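You operate a simulated robot arm through the tools that you are given. There is no shell and no other tool. Be economical: measure what you need, move in short steps, check, and stop when the job is done.

You run a simulated robot arm. Do the job below in one go: nothing can be reset, and whatever is moved stays where it is left.

JOB
Put the soap carton with the earliest date on the vanity top, then close the gap with the bar.
Fine: set it over the hair drawer; lock the bar again and shut the drawer. Set down upright: what you pick out.

It is judged by the outcome, as a careful person would: the job done as asked, and still so three seconds after it is handed in. It fails if anything else is knocked over, pushed out of place, dropped, spilled or broken.

ROBOT AND FRAMES
A 6-joint arm with a two-finger parallel gripper, fixed in place. Base frame: the origin is at the foot of the arm, x ahead of it, y to its left, z up. Units: cm, rad, N and s.
With the tool pointing down near the work surface it reaches from about 10 to 72 cm from the base axis. Its first joint turns from -2.897 to 2.897 rad. Payload 3.91 kg.
Tool frame: the origin (TCP) lies between the finger pads and is the grasp point; the fingertips stand 3 cm ahead of it; z points along the fingers, y is the line along which they close. Largest opening 11 cm; finger width 2, thickness 1; the body of the gripper, 4.8 by 11.2 cm, starts 5.5 cm behind the TCP.
Orientation is told as [roll, pitch, yaw] about the base's x, y, z axes, in that order, counted from this pose: with the fingers straight down and closing along the base's y, the tool's x points along the base's -x, its y along +y and its z along -z.

CONTROLS
- The arm moves only by the tool apply_moves. Its argument "rows" is a list of rows, each a list of 3 entries, a list of its own where there are three numbers: the shift along the tool's x, y, z in cm, then the turn, a rotation vector about the tool's x, y, z in rad, then the gripper command, from -1 (shut) to 1 (fully open), values between in proportion. In form: [[[x, y, z], [rx, ry, rz], hand], ...]. A call has 1 to 10 rows; each row is the pose to reach, as a shift and turn from the pose commanded when the call began, along the tool's axes at that moment. Each row takes 0.2 s and may step no farther than 5 cm and 0.15 rad from the row before; otherwise, or with a gripper value out of range, the whole call is refused. A pose out of reach is approached as far as the arm can. The call stops where the force on the tool passes 40 N (or 10 N more than at its start, if that is more) or the arm is blocked; 0.2 s more then pass. Each finger travels about 4.5 cm/s and halts on what it meets, pressing with about 38 N; the grip force reading is that of the motor and also rises with nothing between the fingers. The clock runs only during rows and for 0.2 s after the last one: add rows that repeat a pose to give the fingers time. It gives the time, the measured TCP pose, the force on the tool (base axes), the opening and the grip force at its end, in the units of the frame above (readings bear some noise), with the torque about the TCP (base axes, N m) and any sound that the robot's microphone picked up.
- Cameras (640 x 400 px; columns grow to the right, rows downward): "scene" is fixed at [20.33, 63.41, 113.21]; the picture's right is [-0.95, -0.31, 0.00], its down [-0.29, 0.89, -0.34] and it looks along [0.11, -0.33, -0.94] (base axes); focal length 214 px, centre (320, 200). "wrist" rides on the gripper at [7.1, 2.2, -10.7] in the tool frame; the picture's right is [-0.29, 0.96, 0.00], its down [-0.76, -0.23, -0.61] and it looks along [-0.58, -0.18, 0.79] (tool axes); focal length 243 px, centre (320, 200). There is no depth. A picture from a camera that has moved, and an enlarged one, comes with that camera's place and axes in the base frame and with its lens. The place of the scene camera against the robot may be out by one fixed shift of up to 2.5 cm in any direction.
- grab_frame(camera): a new picture of that camera. It takes no simulated time.
- lift_body(by): slides the trunk up (or, below 0, down) by that many cm; the arm rides with it, the base frame stays. It gives what a move gives, with no picture.
- enlarge(camera, box): a new picture of the part [left, top, right, bottom] of that camera's present view, enlarged. It takes no simulated time.
- close_job(): hands the job in; it is judged then, once.

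Work in short steps. Places have to be worked out from the pictures, the camera data and where the tool is seen: move nearer, look again, correct. Check each grasp and each placing, and mend what went wrong. You have 120 turns and 64 pictures in all, those below and enlarged ones among them. Open the gripper and draw the arm clear of the work before you hand the job in, unless the task says otherwise; then end with one line.

The tools are called after ">>>" as a command line: name --argument value ..., lists and objects as JSON in quotes. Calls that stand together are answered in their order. apply_moves: Moves the arm, as the interface text tells. Its arguments: {"type":"object","properties":{"rows":{"type":"array","items":{"type":"array"}}},"required":["rows"]} The other tools are called the same way: lift_body (by) slides the trunk up or down; grab_frame (camera) takes a picture; enlarge (camera, box) takes an enlarged picture of a part of a camera's view; close_job () hands the job in.

At the start:

```text
time: 0.0
tool_pos: [16.68, 33.72, 114.42]
ee_rot: [0.001, -0.001, 0.001]
force: [0.0, -0.4, 0.2]
moment: [0.0, 0.0, 0.03]
grip_width: 11.0
grip_force: 0.0
trunk travel left (down, up): [-31.5, 27.5]
```

scene: 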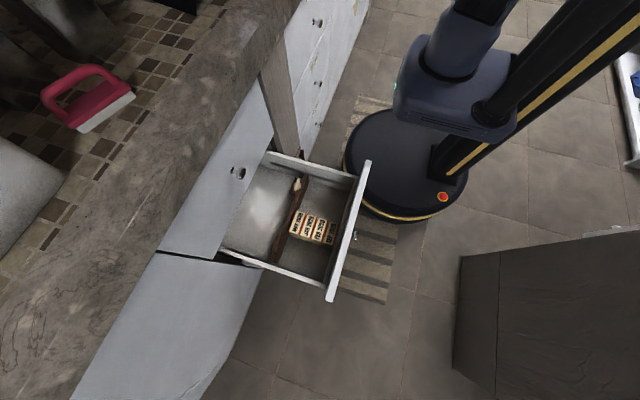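
wrist: 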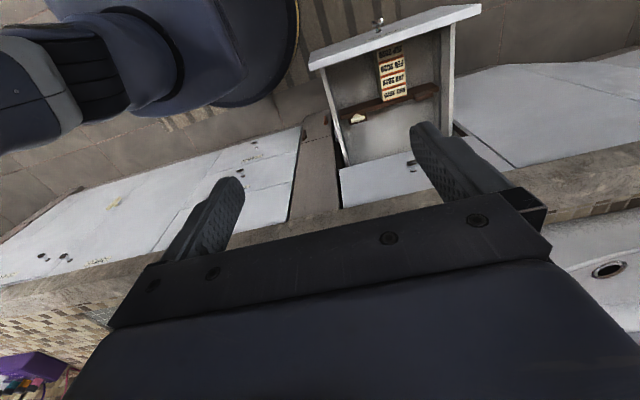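

The drawer is open, with a row of cartons and a brown bar across it. I'll enlarge both views to read the dates and see the bar.

>>> enlarge --camera "scene" --box '[210, 140, 380, 300]'

>>> enlarge --camera "wrist" --box '[300, 0, 490, 170]'

>>> enlarge --camera "scene" --box '[270, 190, 350, 255]'

```text
2.50 times, centred on (295, 220) of scene
camera zoom: at [20.33, 63.41, 113.21], right [-0.95, -0.31, 0.0], down [-0.29, 0.89, -0.34], along [0.11, -0.33, -0.94], focal length 536 px, centre (382, 150)
```

zoom: 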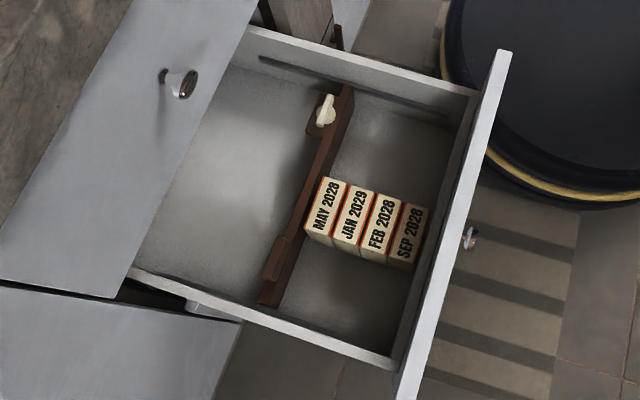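

```text
2.35 times, centred on (395, 85) of wrist
camera zoom: at [9.51, 35.8, 125.17], right [0.29, 0.96, 0.0], down [0.76, -0.23, 0.61], along [0.58, -0.18, -0.79], focal length 571 px, centre (144, 471)
```

zoom: 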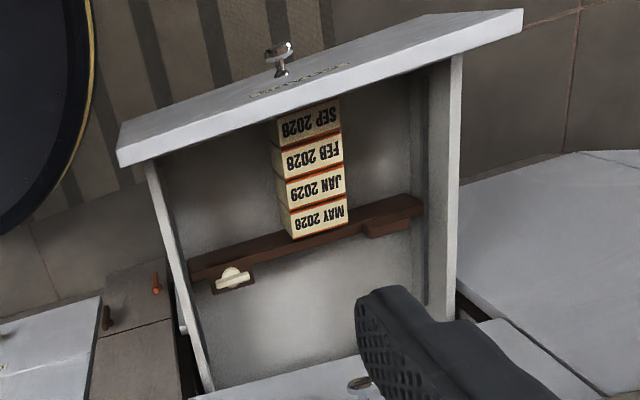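

```text
6.15 times, centred on (310, 222) of scene
camera zoom: at [20.33, 63.41, 113.21], right [-0.95, -0.31, 0.0], down [-0.29, 0.89, -0.34], along [0.11, -0.33, -0.94], focal length 1320 px, centre (382, 62)
```

zoom: 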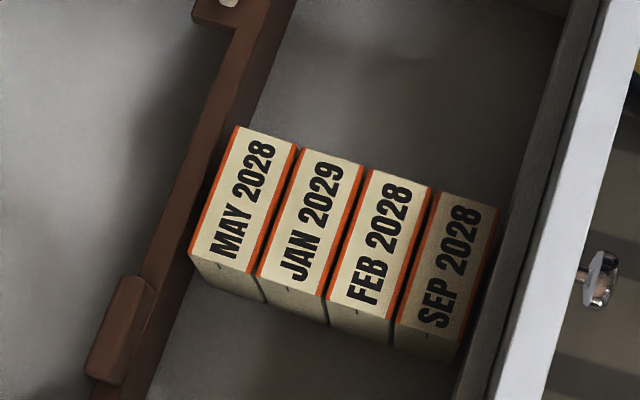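

Earliest is FEB 2028, third from the bar. The bar has a cream turn-latch. Next I look for drawer labels to find the "hair" one.

>>> enlarge --camera "wrist" --box '[200, 110, 320, 190]'

>>> enlarge --camera "wrist" --box '[30, 170, 190, 280]'

>>> enlarge --camera "scene" --box '[120, 0, 370, 160]'

```text
5.00 times, centred on (260, 150) of wrist
camera zoom: at [9.51, 35.8, 125.17], right [0.29, 0.96, 0.0], down [0.76, -0.23, 0.61], along [0.58, -0.18, -0.79], focal length 1213 px, centre (620, 450)
```

zoom: 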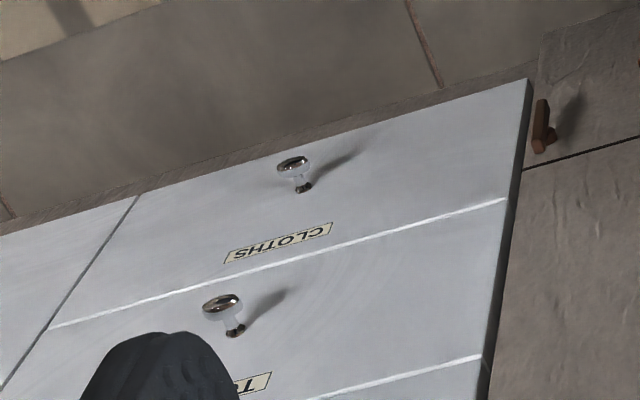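

```text
3.64 times, centred on (110, 225) of wrist
camera zoom: at [9.51, 35.8, 125.17], right [0.29, 0.96, 0.0], down [0.76, -0.23, 0.61], along [0.58, -0.18, -0.79], focal length 882 px, centre (1084, 109)
```

zoom: 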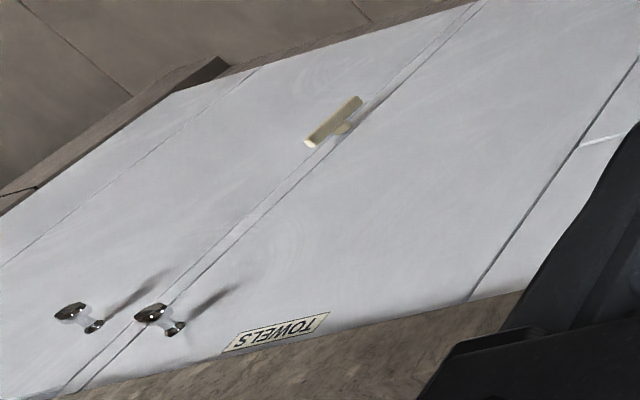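

```text
2.50 times, centred on (245, 80) of scene
camera zoom: at [20.33, 63.41, 113.21], right [-0.95, -0.31, 0.0], down [-0.29, 0.89, -0.34], along [0.11, -0.33, -0.94], focal length 536 px, centre (508, 500)
```

zoom: 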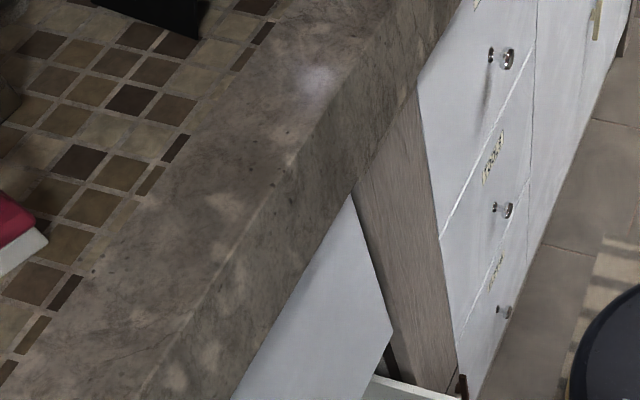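

No HAIR label seen yet; fronts face -x and are hidden by the counter edge. I'll lower the trunk, well clear in front of the vanity, and look with the wrist camera.

>>> lift_body --by -20

>>> grab_frame --camera "wrist"

>>> grab_frame --camera "scene"

```text
time: 2.2
tool_pos: [16.66, 33.73, 94.49]
ee_rot: [-0.001, 0.0, -0.001]
force: [0.6, -0.1, -0.5]
moment: [-0.01, 0.0, -0.04]
grip_width: 11.02
grip_force: 0.0
trunk travel left (down, up): [-11.5, 47.5]
```

```text
55 pictures are left
camera wrist: at [9.51, 35.8, 105.18], right [0.29, 0.96, 0.0], down [0.76, -0.23, 0.61], along [0.58, -0.18, -0.79], focal length 243 px, centre (320, 200)
```

wrist: 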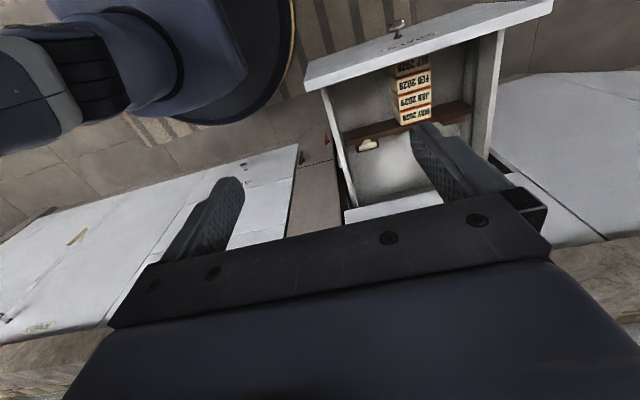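

```text
54 pictures are left
```

scene: 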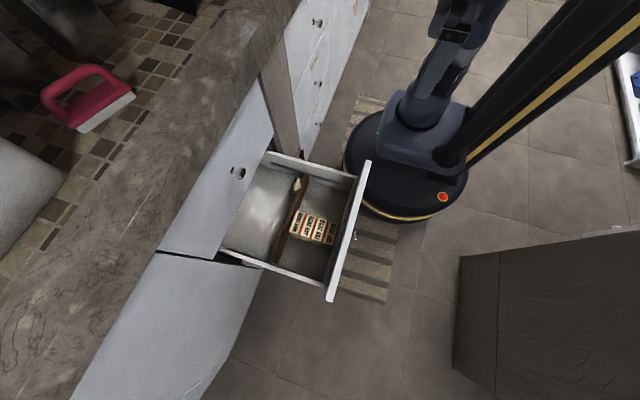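

The open drawer carries a label near its front knob; I'll enlarge it and the other edge labels.

>>> enlarge --camera "wrist" --box '[350, 10, 480, 90]'

>>> enlarge --camera "scene" --box '[270, 0, 370, 160]'

```text
4.92 times, centred on (415, 50) of wrist
camera zoom: at [9.51, 35.8, 105.18], right [0.29, 0.96, 0.0], down [0.76, -0.23, 0.61], along [0.58, -0.18, -0.79], focal length 1194 px, centre (-148, 938)
```

zoom: 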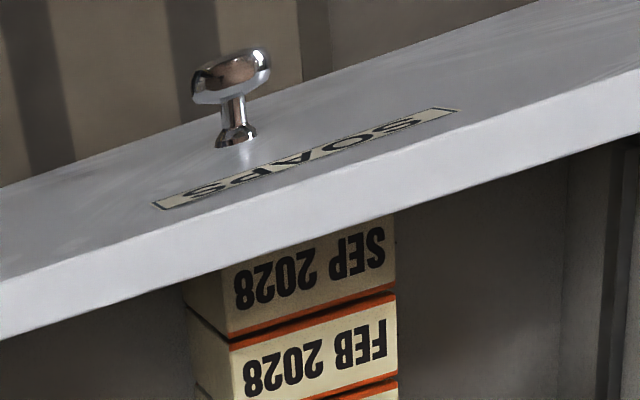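

```text
2.50 times, centred on (320, 80) of scene
camera zoom: at [20.33, 63.41, 113.21], right [-0.95, -0.31, 0.0], down [-0.29, 0.89, -0.34], along [0.11, -0.33, -0.94], focal length 536 px, centre (320, 500)
```

zoom: 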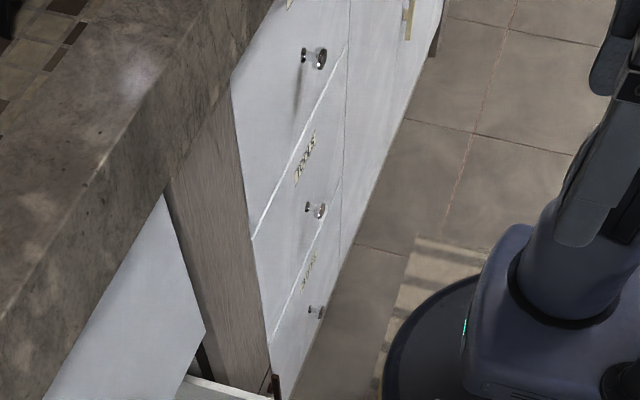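

This drawer is SOAPS; HAIR must be another column/row. I'll tilt the gripper forward so the wrist camera looks at the vanity front and top.

>>> apply_moves --rows '[[[0, 0, 0], [0, -0.14, 0], 1], [[0, 0, 0], [0, -0.28, 0], 1], [[0, 0, 0], [0, -0.42, 0], 1], [[0, 0, 0], [0, -0.56, 0], 1], [[0, 0, 0], [0, -0.7, 0], 1]]'

>>> grab_frame --camera "wrist"

```text
time: 3.4
tool_pos: [16.72, 33.57, 94.37]
ee_rot: [0.002, -0.703, -0.001]
force: [0.8, 0.5, 0.3]
moment: [0.01, -0.01, 0.0]
grip_width: 11.01
grip_force: 0.1
trunk travel left (down, up): [-11.5, 47.5]
```

```text
51 pictures are left
camera wrist: at [4.31, 35.71, 98.0], right [0.22, 0.96, 0.19], down [0.19, -0.23, 0.95], along [0.96, -0.18, -0.23], focal length 243 px, centre (320, 200)
```

wrist: 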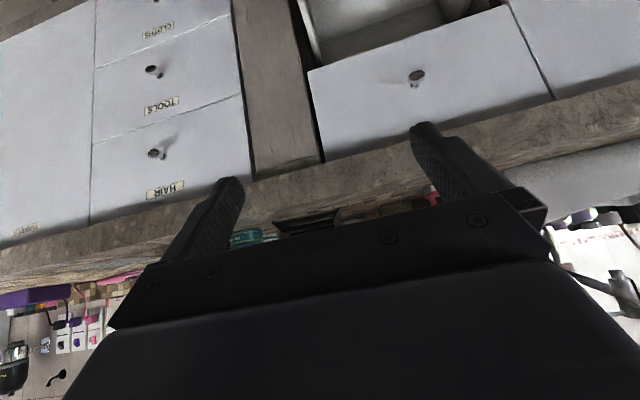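

HAIR is the top drawer of the three-stack: its column spans roughly y −24…15, front near x≈46, top below z≈81. Now I level the tool and go nearer the soap drawer to measure cartons and latch.

>>> apply_moves --rows '[[[0, 0, 0], [0, 0.14, 0], 1], [[0, 0, 0], [0, 0.28, 0], 1], [[0, 0, 0], [0, 0.42, 0], 1], [[0, 0, 0], [0, 0.56, 0], 1], [[0, 0, 0], [0, 0.7, 0], 1]]'

>>> apply_moves --rows '[[[0, 3, 4], [0, 0, 0], 1], [[0, 6, 8], [0, 0, 0], 1], [[0, 9, 12], [0, 0, 0], 1], [[0, 12, 15], [0, 0, 0], 1], [[1, 13, 19], [0, 0, 0], 1]]'

>>> grab_frame --camera "wrist"

```text
time: 4.6
tool_pos: [16.71, 33.67, 94.33]
ee_rot: [-0.001, 0.001, -0.001]
force: [0.4, -0.3, 0.0]
moment: [-0.01, 0.03, 0.0]
grip_width: 11.02
grip_force: 0.1
trunk travel left (down, up): [-11.5, 47.5]
```

```text
time: 5.8
tool_pos: [15.65, 46.69, 75.27]
ee_rot: [0.0, 0.0, 0.0]
force: [-0.3, -0.2, -0.3]
moment: [0.04, -0.03, 0.04]
grip_width: 10.98
grip_force: 0.1
trunk travel left (down, up): [-11.5, 47.5]
```

```text
50 pictures are left
camera wrist: at [8.59, 48.79, 86.0], right [0.29, 0.96, 0.0], down [0.76, -0.23, 0.61], along [0.58, -0.18, -0.79], focal length 243 px, centre (320, 200)
```

wrist: 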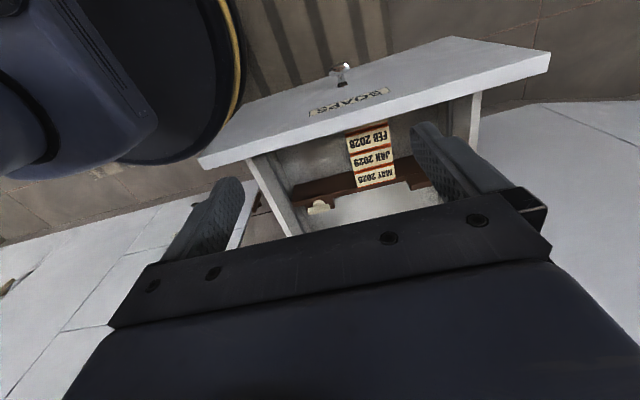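

The cartons are visible between the fingers; I'll enlarge them in both cameras to triangulate.

>>> enlarge --camera "wrist" --box '[280, 110, 440, 220]'

>>> enlarge --camera "scene" --box '[210, 140, 380, 310]'

```text
3.64 times, centred on (360, 165) of wrist
camera zoom: at [8.59, 48.79, 86.0], right [0.29, 0.96, 0.0], down [0.76, -0.23, 0.61], along [0.58, -0.18, -0.79], focal length 882 px, centre (174, 327)
```

zoom: 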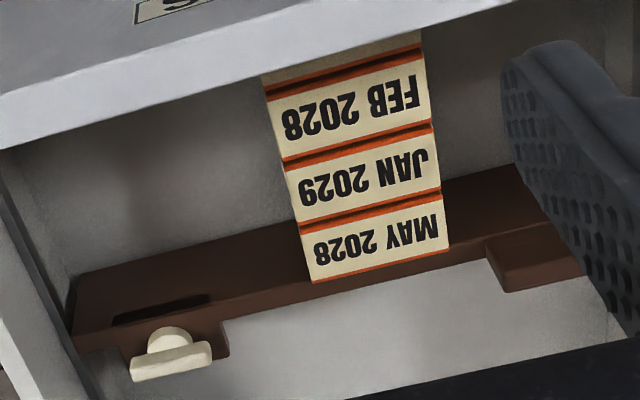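

```text
2.35 times, centred on (295, 225) of scene
camera zoom: at [20.33, 63.41, 113.21], right [-0.95, -0.31, 0.0], down [-0.29, 0.89, -0.34], along [0.11, -0.33, -0.94], focal length 505 px, centre (379, 141)
```

zoom: 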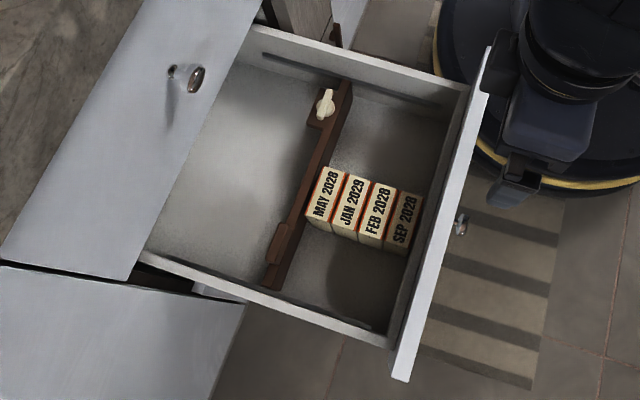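

Triangulated: carton tops z≈51, FEB centre ≈(25.4, 51.3), about 6.6 long along y, 3.2 thick along x. I move above it at z≈62 and look again.

>>> apply_moves --rows '[[[-3, 1.5, 2], [0, 0, 0], 1], [[-6, 3, 4], [0, 0, 0], 1], [[-9.7, 4.5, 6], [0, 0, 0], 1], [[-9.7, 4.5, 10], [0, 0, 0], 1], [[-9.7, 4.5, 13.3], [0, 0, 0], 1]]'

>>> grab_frame --camera "wrist"

>>> enlarge --camera "scene" --box '[210, 140, 380, 310]'

```text
time: 7.0
tool_pos: [25.51, 51.26, 62.17]
ee_rot: [-0.002, -0.001, -0.001]
force: [-0.6, 0.8, 0.2]
moment: [0.05, -0.03, -0.03]
grip_width: 11.0
grip_force: 0.1
trunk travel left (down, up): [-11.5, 47.5]
```

```text
47 pictures are left
camera wrist: at [18.3, 53.38, 72.82], right [0.29, 0.96, 0.0], down [0.76, -0.23, 0.61], along [0.58, -0.18, -0.79], focal length 243 px, centre (320, 200)
```

wrist: 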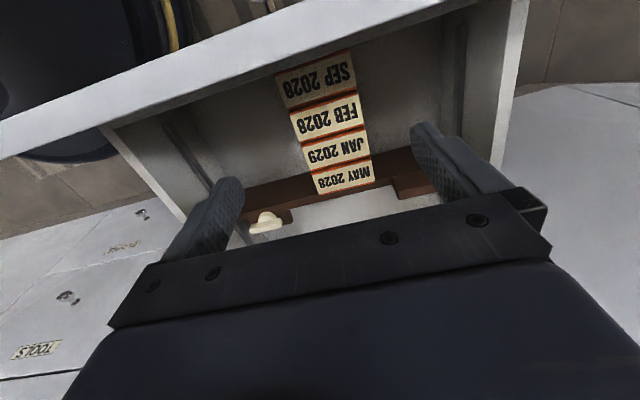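

```text
2.35 times, centred on (295, 225) of scene
camera zoom: at [20.33, 63.41, 113.21], right [-0.95, -0.31, 0.0], down [-0.29, 0.89, -0.34], along [0.11, -0.33, -0.94], focal length 505 px, centre (379, 141)
```

zoom: 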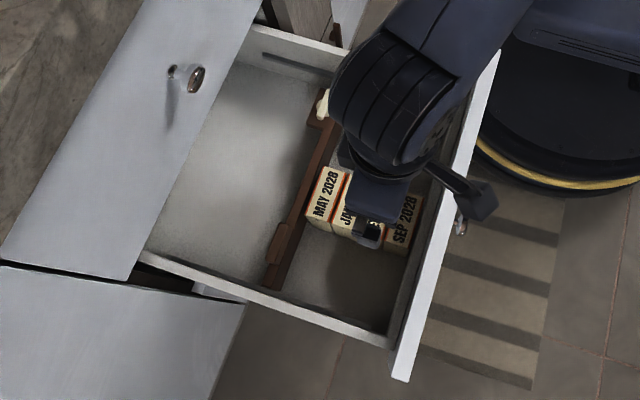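

Refined FEB centre ≈(25.6, 51.6), top z≈50–51; the drawer front's top is z≈58.6 and the camera rides over it, so I'll grip high on the carton. Descend to z≈54 and check.

>>> apply_moves --rows '[[[0, 0.35, 2.5], [0, 0, 0], 1], [[0, 0.35, 5], [0, 0, 0], 1], [[0, 0.35, 7], [0, 0, 0], 1], [[0, 0.35, 8.2], [0, 0, 0], 1]]'

>>> grab_frame --camera "wrist"

>>> enlarge --camera "scene" --box '[270, 170, 370, 270]'

```text
time: 8.0
tool_pos: [25.5, 51.67, 53.78]
ee_rot: [0.0, -0.001, 0.0]
force: [-0.7, 0.4, 0.5]
moment: [0.03, 0.02, -0.02]
grip_width: 11.01
grip_force: 0.1
trunk travel left (down, up): [-11.5, 47.5]
```

```text
45 pictures are left
camera wrist: at [18.26, 53.82, 64.58], right [0.29, 0.96, 0.0], down [0.76, -0.23, 0.61], along [0.58, -0.18, -0.79], focal length 243 px, centre (320, 200)
```

wrist: 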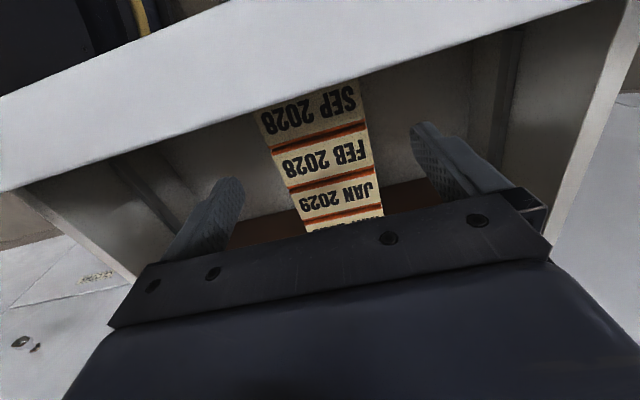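

```text
4.00 times, centred on (320, 220) of scene
camera zoom: at [20.33, 63.41, 113.21], right [-0.95, -0.31, 0.0], down [-0.29, 0.89, -0.34], along [0.11, -0.33, -0.94], focal length 858 px, centre (320, 120)
```

zoom: 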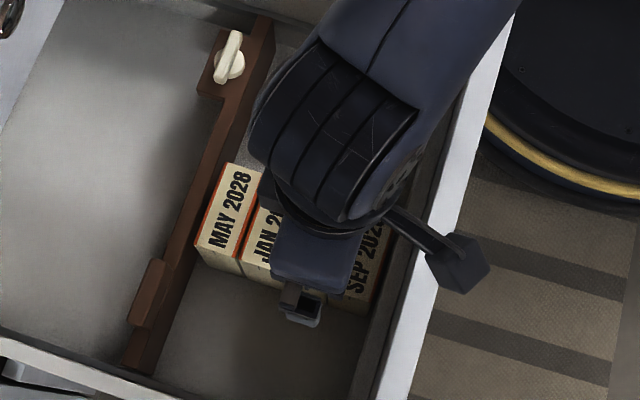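

Aligned with FEB (≈25.4, 51.7). The camera box still has ~2 cm clearance over the front; I descend 2.4 cm in small steps, still open.

>>> apply_moves --rows '[[[0, 0, 0.8], [0, 0, 0], 1], [[0, 0, 1.6], [0, 0, 0], 1], [[0, 0, 2.4], [0, 0, 0], 1]]'

>>> grab_frame --camera "wrist"

```text
time: 8.8
tool_pos: [25.42, 51.61, 51.47]
ee_rot: [0.0, 0.002, 0.0]
force: [0.6, -0.1, 0.3]
moment: [-0.03, 0.01, 0.0]
grip_width: 11.0
grip_force: 0.1
trunk travel left (down, up): [-11.5, 47.5]
```

```text
43 pictures are left
camera wrist: at [18.19, 53.72, 62.26], right [0.29, 0.96, 0.0], down [0.76, -0.23, 0.61], along [0.58, -0.18, -0.79], focal length 243 px, centre (320, 200)
```

wrist: 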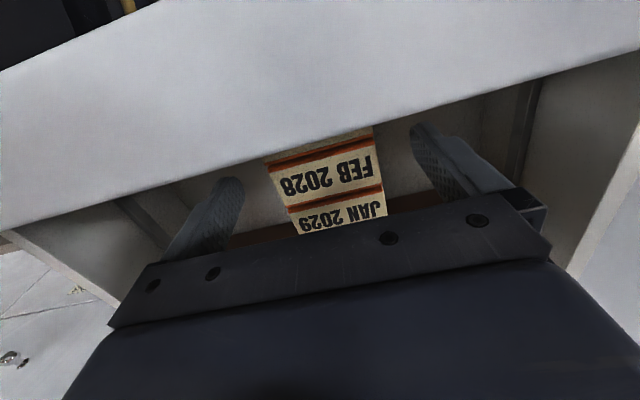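

FEB sits between the fingers (≈25.5, 51.8); fingertips reach ~2 cm below its top. Close.

>>> apply_moves --rows '[[[0, 0.2, 0.3], [0, 0, 0], 1], [[0, 0.2, 0.3], [0, 0, 0], 0.4], [[0, 0.2, 0.3], [0, 0, 0], 0.2], [[0, 0.2, 0.3], [0, 0, 0], -0.2], [[0, 0.2, 0.3], [0, 0, 0], -0.2], [[0, 0.2, 0.3], [0, 0, 0], -0.2]]'

```text
time: 10.2
tool_pos: [25.39, 51.82, 51.29]
ee_rot: [0.0, 0.001, 0.001]
force: [-0.4, 0.7, 0.6]
moment: [-0.06, -0.06, -0.01]
grip_width: 6.92
grip_force: 38.3
trunk travel left (down, up): [-11.5, 47.5]
```

Gripped at 6.9 cm width. Lift slowly 3 cm and check the neighbours.

>>> apply_moves --rows '[[[0, 0, -0.7], [0, 0, 0], -0.2], [[0, 0, -1.5], [0, 0, 0], -0.2], [[0, 0, -2.5], [0, 0, 0], -0.2], [[0, 0, -3.5], [0, 0, 0], -0.2]]'

>>> grab_frame --camera "wrist"

>>> enlarge --camera "scene" --box '[270, 170, 370, 270]'

```text
time: 11.2
tool_pos: [25.41, 51.71, 54.73]
ee_rot: [0.0, -0.001, -0.001]
force: [-0.4, 0.7, -2.1]
moment: [-0.03, 0.0, 0.02]
grip_width: 6.93
grip_force: 38.2
trunk travel left (down, up): [-11.5, 47.5]
```

```text
42 pictures are left
camera wrist: at [18.24, 53.91, 65.45], right [0.29, 0.96, 0.0], down [0.76, -0.23, 0.61], along [0.58, -0.18, -0.79], focal length 243 px, centre (320, 200)
```

wrist: 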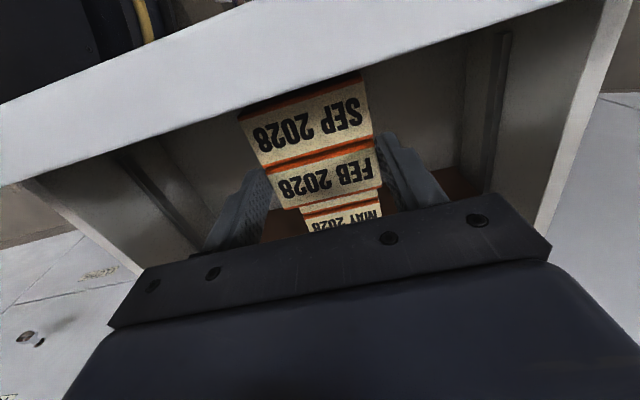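

```text
4.00 times, centred on (320, 220) of scene
camera zoom: at [20.33, 63.41, 113.21], right [-0.95, -0.31, 0.0], down [-0.29, 0.89, -0.34], along [0.11, -0.33, -0.94], focal length 858 px, centre (320, 120)
```

zoom: 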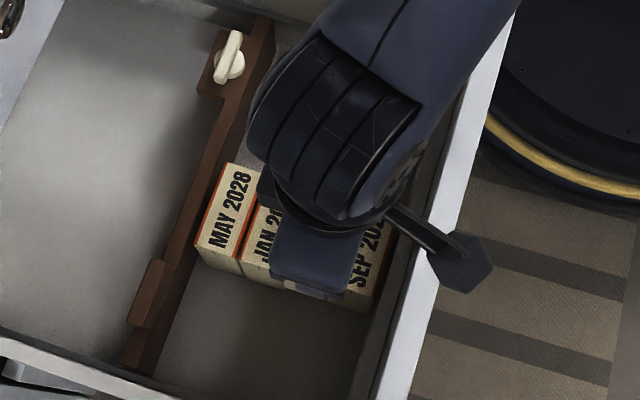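

SEP looks enlarged too, as though it rose with FEB. I'll look closer before going further.

>>> enlarge --camera "wrist" --box '[220, 60, 420, 250]'

>>> enlarge --camera "scene" --box '[295, 205, 345, 255]'

```text
2.11 times, centred on (320, 155) of wrist
camera zoom: at [18.24, 53.91, 65.45], right [0.29, 0.96, 0.0], down [0.76, -0.23, 0.61], along [0.58, -0.18, -0.79], focal length 511 px, centre (320, 295)
```

zoom: 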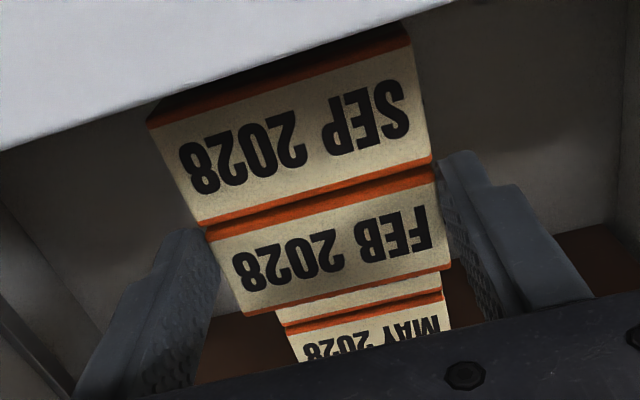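

```text
8.00 times, centred on (320, 230) of scene
camera zoom: at [20.33, 63.41, 113.21], right [-0.95, -0.31, 0.0], down [-0.29, 0.89, -0.34], along [0.11, -0.33, -0.94], focal length 1716 px, centre (320, -40)
```

zoom: 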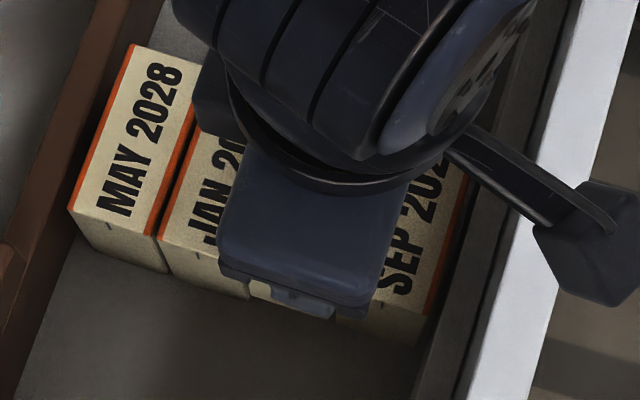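

SEP did rise with FEB: scaling by the known 6.9 cm width puts FEB's centre at x≈26.0 and top z≈49.4, so my fingers were ~0.6 cm off and caught SEP's edge. I lower both back into the drawer and release.

>>> apply_moves --rows '[[[0, 0, 1], [0, 0, 0], -0.2], [[0, 0, 2], [0, 0, 0], -0.2], [[0, 0, 2.8], [0, 0, 0], -0.2], [[0, 0, 3.3], [0, 0, 0], -0.2], [[0, 0, 3.45], [0, 0, 0], -0.2]]'

```text
time: 12.4
tool_pos: [25.55, 51.69, 51.21]
ee_rot: [0.001, 0.0, 0.001]
force: [-1.3, -0.8, -2.3]
moment: [0.0, -0.04, -0.04]
grip_width: 6.95
grip_force: 37.2
trunk travel left (down, up): [-11.5, 47.5]
```

Weight still hangs on the tool (−2.3 N), so I lower a little more until it is carried by the floor.

>>> apply_moves --rows '[[[0, 0, 0.1], [0, 0, 0], -0.2], [[0, 0, 0.2], [0, 0, 0], -0.2]]'

```text
time: 13.0
tool_pos: [25.43, 51.67, 51.2]
ee_rot: [0.001, 0.0, 0.001]
force: [-1.8, -2.7, 11.4]
moment: [-0.8, 0.35, -0.06]
grip_width: 6.95
grip_force: 37.7
trunk travel left (down, up): [-11.5, 47.5]
```

On the floor now. Open, rise a little, and look.

>>> apply_moves --rows '[[[0, 0, 0], [0, 0, 0], 0.5], [[0, 0, 0], [0, 0, 0], 1], [[0, 0, 0], [0, 0, 0], 1], [[0, 0, 0], [0, 0, 0], 1], [[0, 0, -2.5], [0, 0, 0], 1]]'

>>> enlarge --camera "wrist" --box '[220, 60, 420, 250]'

>>> enlarge --camera "scene" --box '[270, 170, 370, 270]'

```text
time: 14.2
tool_pos: [25.4, 51.75, 53.51]
ee_rot: [-0.001, 0.0, 0.0]
force: [-0.4, -0.8, -0.3]
moment: [0.01, 0.0, 0.01]
grip_width: 11.0
grip_force: 0.0
trunk travel left (down, up): [-11.5, 47.5]
```

```text
2.11 times, centred on (320, 155) of wrist
camera zoom: at [18.24, 53.85, 64.3], right [0.29, 0.96, 0.0], down [0.76, -0.23, 0.61], along [0.58, -0.18, -0.79], focal length 511 px, centre (320, 295)
```

zoom: 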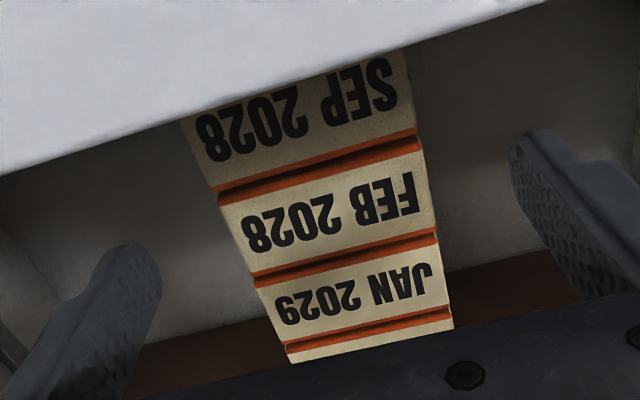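

```text
4.00 times, centred on (320, 220) of scene
camera zoom: at [20.33, 63.41, 113.21], right [-0.95, -0.31, 0.0], down [-0.29, 0.89, -0.34], along [0.11, -0.33, -0.94], focal length 858 px, centre (320, 120)
```

zoom: 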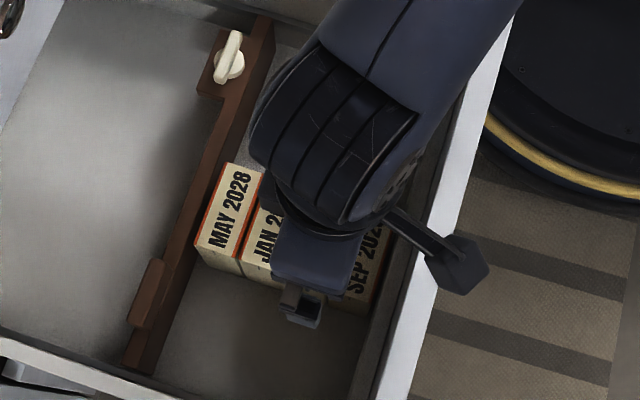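

Both are back in the row, upright. FEB centre works out at x≈26.15; I shift +0.75 in x and descend to z≈50.4 for more overlap.

>>> apply_moves --rows '[[[-0.75, 0, 0], [0, 0, 0], 1], [[-0.75, 0, 1.5], [0, 0, 0], 1], [[-0.75, 0, 2.5], [0, 0, 0], 1], [[-0.75, 0, 3.1], [0, 0, 0], 1]]'

>>> enlarge --camera "wrist" --box '[170, 80, 490, 280]'

```text
time: 15.2
tool_pos: [26.16, 51.61, 50.62]
ee_rot: [0.001, -0.001, -0.001]
force: [-0.7, 0.0, 0.2]
moment: [0.01, -0.02, 0.0]
grip_width: 11.02
grip_force: 0.0
trunk travel left (down, up): [-11.5, 47.5]
```

```text
2.00 times, centred on (330, 180) of wrist
camera zoom: at [18.98, 53.78, 61.33], right [0.29, 0.96, 0.0], down [0.76, -0.23, 0.61], along [0.58, -0.18, -0.79], focal length 485 px, centre (300, 240)
```

zoom: 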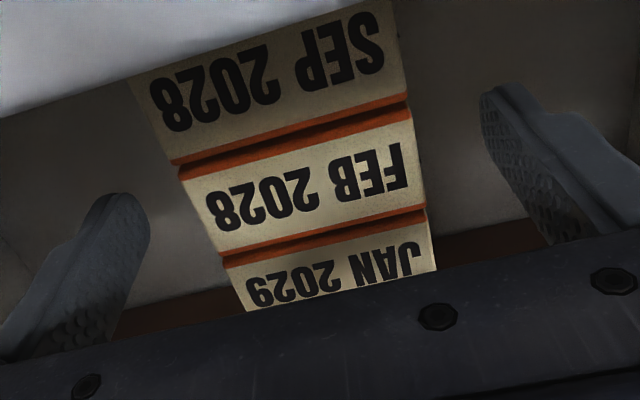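

FEB now reads (26.1, 51.9), squarely in line. Close.

>>> apply_moves --rows '[[[0, 0.2, 0.2], [0, 0, 0], 0.5], [[0, 0.2, 0.2], [0, 0, 0], 0.2], [[0, 0.2, 0.2], [0, 0, 0], 0.2], [[0, 0.2, 0.2], [0, 0, 0], -0.2], [[0, 0.2, 0.2], [0, 0, 0], -0.2]]'

>>> apply_moves --rows '[[[0, 0, -0.5], [0, 0, 0], -0.2], [[0, 0, -1], [0, 0, 0], -0.2], [[0, 0, -1.5], [0, 0, 0], -0.2], [[0, 0, -2], [0, 0, 0], -0.2]]'

>>> enlarge --camera "wrist" --box '[170, 80, 490, 280]'

```text
time: 16.4
tool_pos: [26.08, 51.93, 50.39]
ee_rot: [0.0, 0.0, 0.001]
force: [0.1, -0.2, -0.3]
moment: [-0.01, 0.04, 0.02]
grip_width: 6.92
grip_force: 38.0
trunk travel left (down, up): [-11.5, 47.5]
```

```text
time: 17.4
tool_pos: [26.11, 51.81, 52.45]
ee_rot: [-0.001, -0.001, -0.001]
force: [0.4, -0.4, -1.6]
moment: [0.0, -0.01, -0.01]
grip_width: 6.91
grip_force: 37.8
trunk travel left (down, up): [-11.5, 47.5]
```

```text
2.00 times, centred on (330, 180) of wrist
camera zoom: at [18.95, 53.97, 63.08], right [0.29, 0.96, 0.0], down [0.76, -0.23, 0.61], along [0.58, -0.18, -0.79], focal length 485 px, centre (300, 240)
```

zoom: 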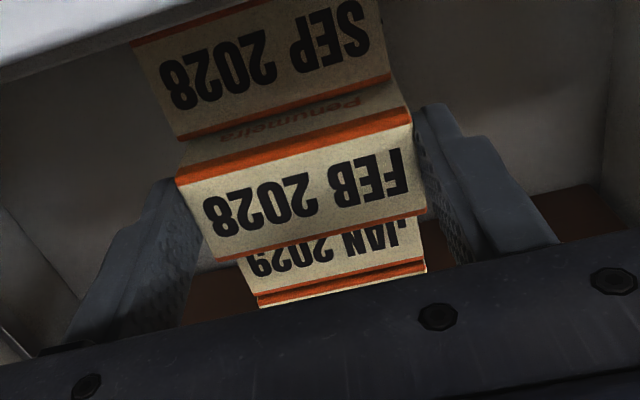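

Only FEB rises now. Continue straight up out of the drawer, then raise the trunk above counter height.

>>> apply_moves --rows '[[[0, 0, -3], [0, 0, 0], -0.2], [[0, 0, -6], [0, 0, 0], -0.2], [[0, 0, -9], [0, 0, 0], -0.2], [[0, 0, -12], [0, 0, 0], -0.2], [[0, 0, -15], [0, 0, 0], -0.2]]'

>>> lift_body --by 38

>>> grab_frame --camera "wrist"

>>> grab_frame --camera "scene"

```text
time: 18.6
tool_pos: [26.15, 51.94, 67.28]
ee_rot: [-0.002, 0.001, 0.002]
force: [0.3, -0.1, -1.3]
moment: [0.01, 0.0, -0.03]
grip_width: 6.92
grip_force: 37.8
trunk travel left (down, up): [-11.5, 47.5]
```

```text
time: 22.2
tool_pos: [26.07, 52.04, 105.26]
ee_rot: [0.0, 0.001, 0.0]
force: [0.7, -0.6, -1.4]
moment: [-0.01, 0.02, -0.02]
grip_width: 6.94
grip_force: 37.8
trunk travel left (down, up): [-49.5, 9.5]
```

```text
34 pictures are left
camera wrist: at [19.0, 54.13, 115.98], right [0.29, 0.96, 0.0], down [0.76, -0.23, 0.61], along [0.58, -0.18, -0.79], focal length 243 px, centre (320, 200)
```

wrist: 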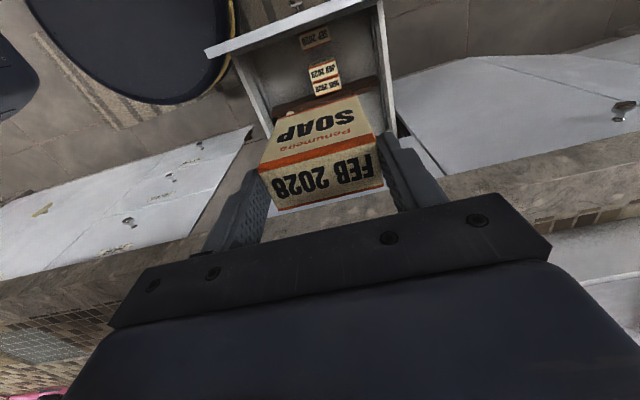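

```text
33 pictures are left
```

scene: 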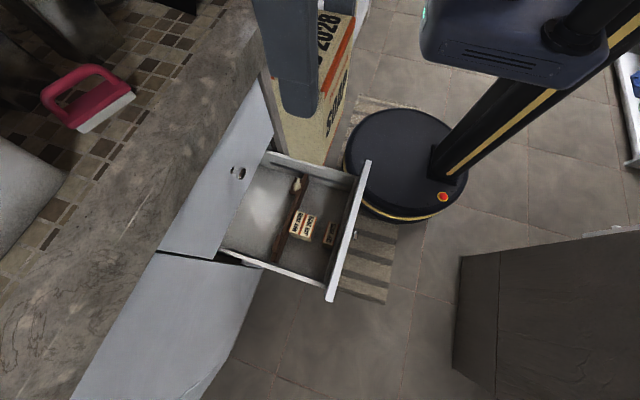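

FEB is held firmly and is ~9.5 cm tall; bottom about z 95. I move along y toward the HAIR column, staying in front of the counter.

>>> apply_moves --rows '[[[0, -3, 0], [0, 0, 0], -0.2], [[0, -7, 0], [0, 0, 0], -0.2], [[0, -11.5, 0], [0, 0, 0], -0.2], [[0, -16, 0], [0, 0, 0], -0.2], [[0, -20.5, 0], [0, 0, 0], -0.2], [[0, -25, 0], [0, 0, 0], -0.2], [[0, -29.5, 0], [0, 0, 0], -0.2], [[0, -34, 0], [0, 0, 0], -0.2], [[0, -38, 0], [0, 0, 0], -0.2], [[0, -41, 0], [0, 0, 0], -0.2]]'

>>> apply_moves --rows '[[[0, -4, -1], [0, 0, 0], -0.2], [[0, -8, -2], [0, 0, 0], -0.2], [[0, -12, -3], [0, 0, 0], -0.2], [[0, -15.5, -4], [0, 0, 0], -0.2]]'

>>> grab_frame --camera "wrist"

>>> grab_frame --camera "scene"

```text
time: 24.4
tool_pos: [26.06, 10.83, 105.46]
ee_rot: [0.0, 0.0, 0.0]
force: [0.0, 1.5, -0.8]
moment: [0.0, 0.01, 0.01]
grip_width: 6.93
grip_force: 38.4
trunk travel left (down, up): [-49.5, 9.5]
```

```text
time: 25.4
tool_pos: [26.16, -4.57, 109.57]
ee_rot: [0.0, 0.0, 0.0]
force: [0.1, 0.4, -0.6]
moment: [0.04, 0.03, 0.01]
grip_width: 6.92
grip_force: 37.8
trunk travel left (down, up): [-49.5, 9.5]
```

```text
32 pictures are left
camera wrist: at [18.91, -2.41, 120.25], right [0.29, 0.96, 0.0], down [0.76, -0.23, 0.61], along [0.58, -0.18, -0.79], focal length 243 px, centre (320, 200)
```

wrist: 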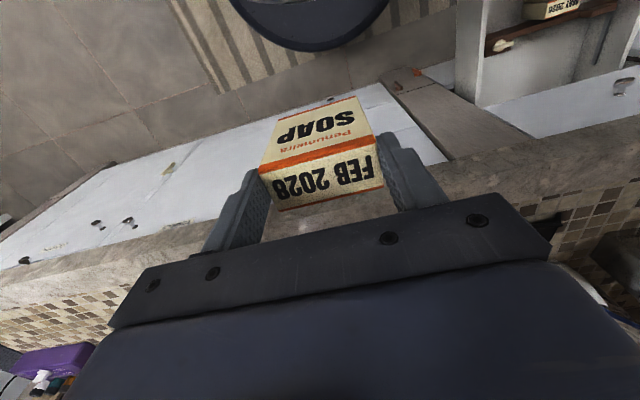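

```text
31 pictures are left
```

scene: 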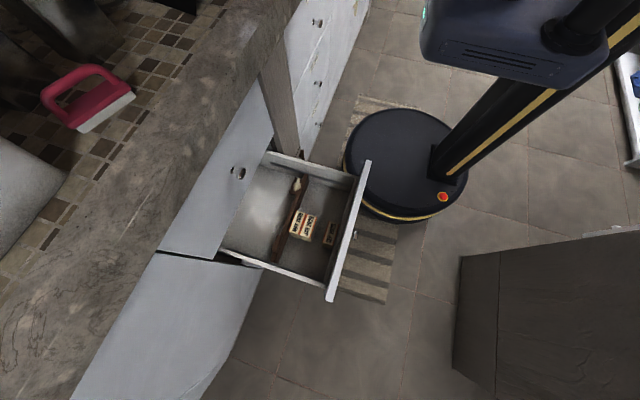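

The countertop directly ahead is hidden by the hand; I tilt −0.75 rad here (in free air, in front of the counter) to check the landing spot is empty and measure its height.

>>> apply_moves --rows '[[[0, 0, 0], [0, -0.15, 0], -0.2], [[0, 0, 0], [0, -0.3, 0], -0.2], [[0, 0, 0], [0, -0.45, 0], -0.2], [[0, 0, 0], [0, -0.6, 0], -0.2], [[0, 0, 0], [0, -0.75, 0], -0.2]]'

>>> grab_frame --camera "wrist"

```text
time: 26.8
tool_pos: [26.93, -2.47, 106.98]
ee_rot: [0.092, -0.648, 0.047]
force: [-0.4, -0.9, -1.1]
moment: [-0.03, 0.03, 0.02]
grip_width: 6.91
grip_force: 37.6
trunk travel left (down, up): [-49.5, 9.5]
stopped in row 5: the arm was blocked; the commanded pose is now the measured one
```

```text
30 pictures are left
camera wrist: at [14.58, -2.0, 111.37], right [0.13, 0.96, 0.25], down [0.27, -0.27, 0.92], along [0.95, -0.06, -0.29], focal length 243 px, centre (320, 200)
```

wrist: 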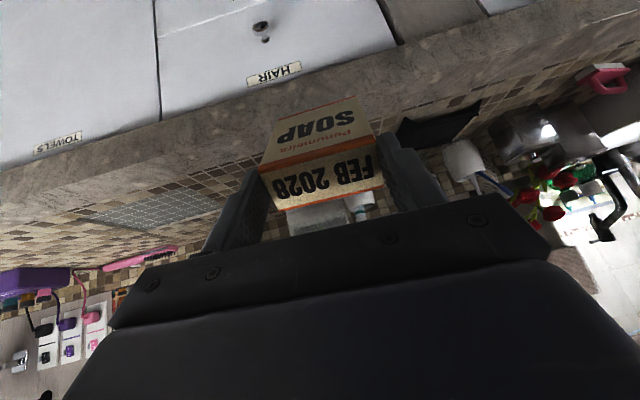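

The joint limit stopped the tilt, no harm; the marble strip above HAIR is clear (a black item lies further right). I enlarge the slab edge to find its top height.

>>> enlarge --camera "wrist" --box '[180, 40, 420, 200]'

```text
2.50 times, centred on (300, 120) of wrist
camera zoom: at [14.58, -2.0, 111.37], right [0.13, 0.96, 0.25], down [0.27, -0.27, 0.92], along [0.95, -0.06, -0.29], focal length 606 px, centre (370, 400)
```

zoom: 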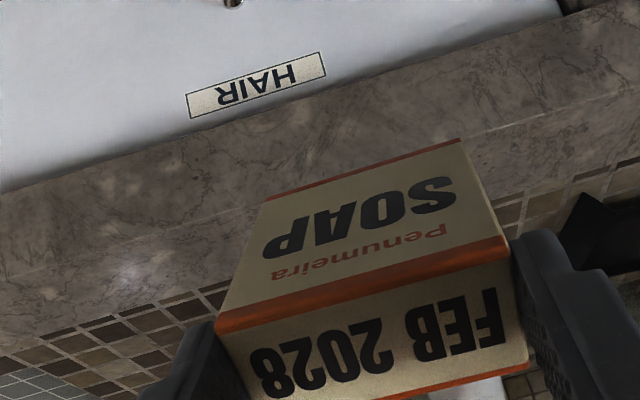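

The slab's top edge comes to z≈87–88 with the front edge near x≈46; tile begins near x≈53. Now I level the hand again (rotation vector computed from the reading) and check.

>>> apply_moves --rows '[[[0, 0, 0], [0.021, 0.129, 0.015], -0.2], [[0, 0, 0], [0.042, 0.258, 0.03], -0.2], [[0, 0, 0], [0.062, 0.387, 0.045], -0.2], [[0, 0, 0], [0.083, 0.516, 0.06], -0.2], [[0, 0, 0], [0.104, 0.645, 0.075], -0.2]]'

```text
time: 28.0
tool_pos: [26.93, -2.68, 107.05]
ee_rot: [-0.002, -0.001, -0.003]
force: [-0.7, 0.1, -1.2]
moment: [0.0, 0.0, 0.03]
grip_width: 6.93
grip_force: 37.6
trunk travel left (down, up): [-49.5, 9.5]
```

Level again. Move over the strip to (49.8, −5.5) at z 104 (carton bottom ≈93.5).

>>> apply_moves --rows '[[[-4.5, -0.6, 0], [0, 0, 0], -0.2], [[-9, -1.2, 0], [0, 0, 0], -0.2], [[-13.5, -1.8, 0], [0, 0, 0], -0.2], [[-18, -2.4, 1], [0, 0, 0], -0.2], [[-21, -2.8, 2], [0, 0, 0], -0.2], [[-22.9, -2.8, 3], [0, 0, 0], -0.2]]'

>>> grab_frame --camera "wrist"

```text
time: 29.4
tool_pos: [49.96, -5.53, 104.06]
ee_rot: [0.001, -0.002, 0.0]
force: [-0.1, 0.8, -2.4]
moment: [0.02, 0.01, -0.01]
grip_width: 6.92
grip_force: 38.5
trunk travel left (down, up): [-49.5, 9.5]
```

```text
28 pictures are left
camera wrist: at [42.61, -3.34, 114.69], right [0.29, 0.96, 0.0], down [0.76, -0.23, 0.61], along [0.58, -0.18, -0.79], focal length 243 px, centre (320, 200)
```

wrist: 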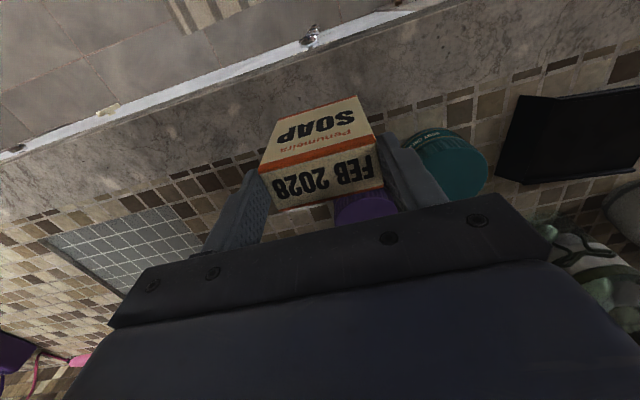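

Two jars (teal, purple) stand behind-right, so I choose y≈−11, x≈48.9: mid-strip (edge ≈44.2, tile ≈53.2), within HAIR's width. Shift and descend to z≈100.5.

>>> apply_moves --rows '[[[1.06, -2.8, 0], [0, 0, 0], -0.2], [[1.06, -5.5, 0], [0, 0, 0], -0.2], [[1.06, -5.5, 2], [0, 0, 0], -0.2], [[1.06, -5.5, 3.5], [0, 0, 0], -0.2]]'

>>> grab_frame --camera "wrist"

```text
time: 30.4
tool_pos: [48.89, -10.88, 100.53]
ee_rot: [0.0, -0.004, -0.001]
force: [0.4, -0.4, -1.1]
moment: [0.04, -0.03, 0.02]
grip_width: 6.9
grip_force: 38.6
trunk travel left (down, up): [-49.5, 9.5]
```

```text
27 pictures are left
camera wrist: at [41.63, -8.83, 111.26], right [0.29, 0.96, 0.0], down [0.76, -0.23, 0.61], along [0.58, -0.18, -0.79], focal length 243 px, centre (320, 200)
```

wrist: 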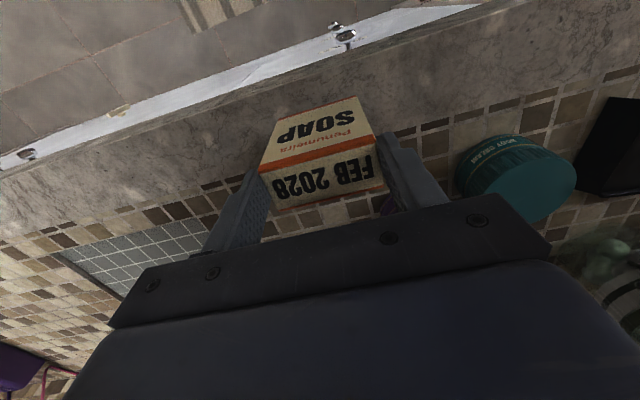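

Clear around the landing spot. Descend in small steps, watching the force.

>>> apply_moves --rows '[[[0, 0, 0.6], [0, 0, 0], -0.2], [[0, 0, 1.1], [0, 0, 0], -0.2], [[0, 0, 1.5], [0, 0, 0], -0.2], [[0, 0, 1.8], [0, 0, 0], -0.2]]'

```text
time: 31.4
tool_pos: [48.68, -10.98, 98.74]
ee_rot: [0.001, -0.004, 0.0]
force: [-1.0, -0.2, -0.6]
moment: [0.0, 0.01, 0.0]
grip_width: 6.94
grip_force: 37.8
trunk travel left (down, up): [-49.5, 9.5]
```

>>> apply_moves --rows '[[[0, 0, 0.25], [0, 0, 0], -0.2], [[0, 0, 0.5], [0, 0, 0], -0.2], [[0, 0, 0.75], [0, 0, 0], -0.2]]'

>>> enlarge --camera "wrist" --box '[200, 60, 440, 220]'

```text
time: 32.2
tool_pos: [48.85, -10.93, 98.21]
ee_rot: [-0.002, -0.007, 0.0]
force: [-3.5, 0.7, 21.6]
moment: [-0.18, 0.54, -0.05]
grip_width: 6.91
grip_force: 38.0
trunk travel left (down, up): [-49.5, 9.5]
```

```text
2.50 times, centred on (320, 140) of wrist
camera zoom: at [41.56, -8.75, 108.96], right [0.29, 0.96, 0.0], down [0.76, -0.23, 0.61], along [0.59, -0.18, -0.79], focal length 606 px, centre (320, 350)
```

zoom: 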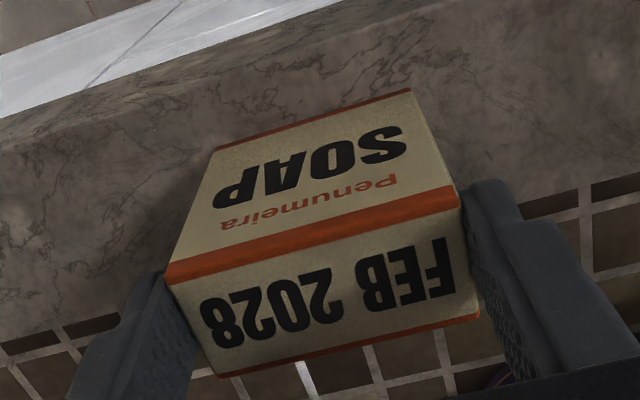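

Contact at z≈98.2 (21 N). Ease up slightly, open, and withdraw upward.

>>> apply_moves --rows '[[[0, 0, -0.2], [0, 0, 0], -0.2], [[0, 0, -0.2], [0, 0, 0], 0.5], [[0, 0, -0.2], [0, 0, 0], 0.9], [[0, 0, -0.2], [0, 0, 0], 0.9], [[0, 0, -0.2], [0, 0, 0], 0.9]]'

>>> apply_moves --rows '[[[0, 0, -1.5], [0, 0, 0], 0.9], [[0, 0, -4], [0, 0, 0], 0.9], [[0, 0, -7], [0, 0, 0], 0.9], [[0, 0, -10], [0, 0, 0], 0.9]]'

>>> grab_frame --camera "wrist"

```text
time: 33.4
tool_pos: [48.87, -10.92, 98.25]
ee_rot: [0.001, -0.003, 0.0]
force: [0.1, -1.2, 0.4]
moment: [0.0, -0.01, -0.02]
grip_width: 10.46
grip_force: 0.1
trunk travel left (down, up): [-49.5, 9.5]
```

```text
time: 34.4
tool_pos: [48.9, -10.88, 108.15]
ee_rot: [0.001, -0.003, 0.0]
force: [0.3, -0.5, 0.8]
moment: [0.01, 0.01, -0.03]
grip_width: 10.44
grip_force: 0.2
trunk travel left (down, up): [-49.5, 9.5]
```

```text
25 pictures are left
camera wrist: at [41.69, -8.8, 118.9], right [0.29, 0.96, 0.0], down [0.76, -0.23, 0.61], along [0.58, -0.18, -0.79], focal length 243 px, centre (320, 200)
```

wrist: 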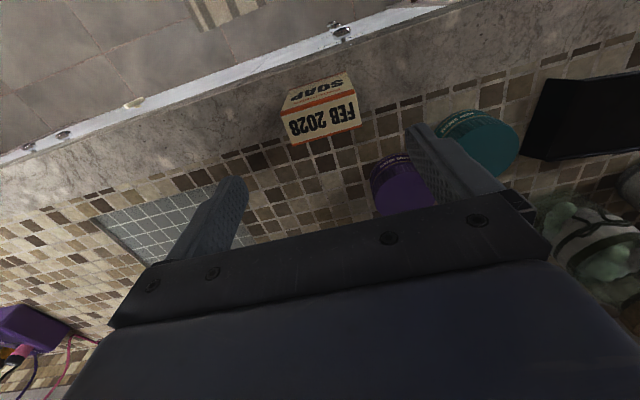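

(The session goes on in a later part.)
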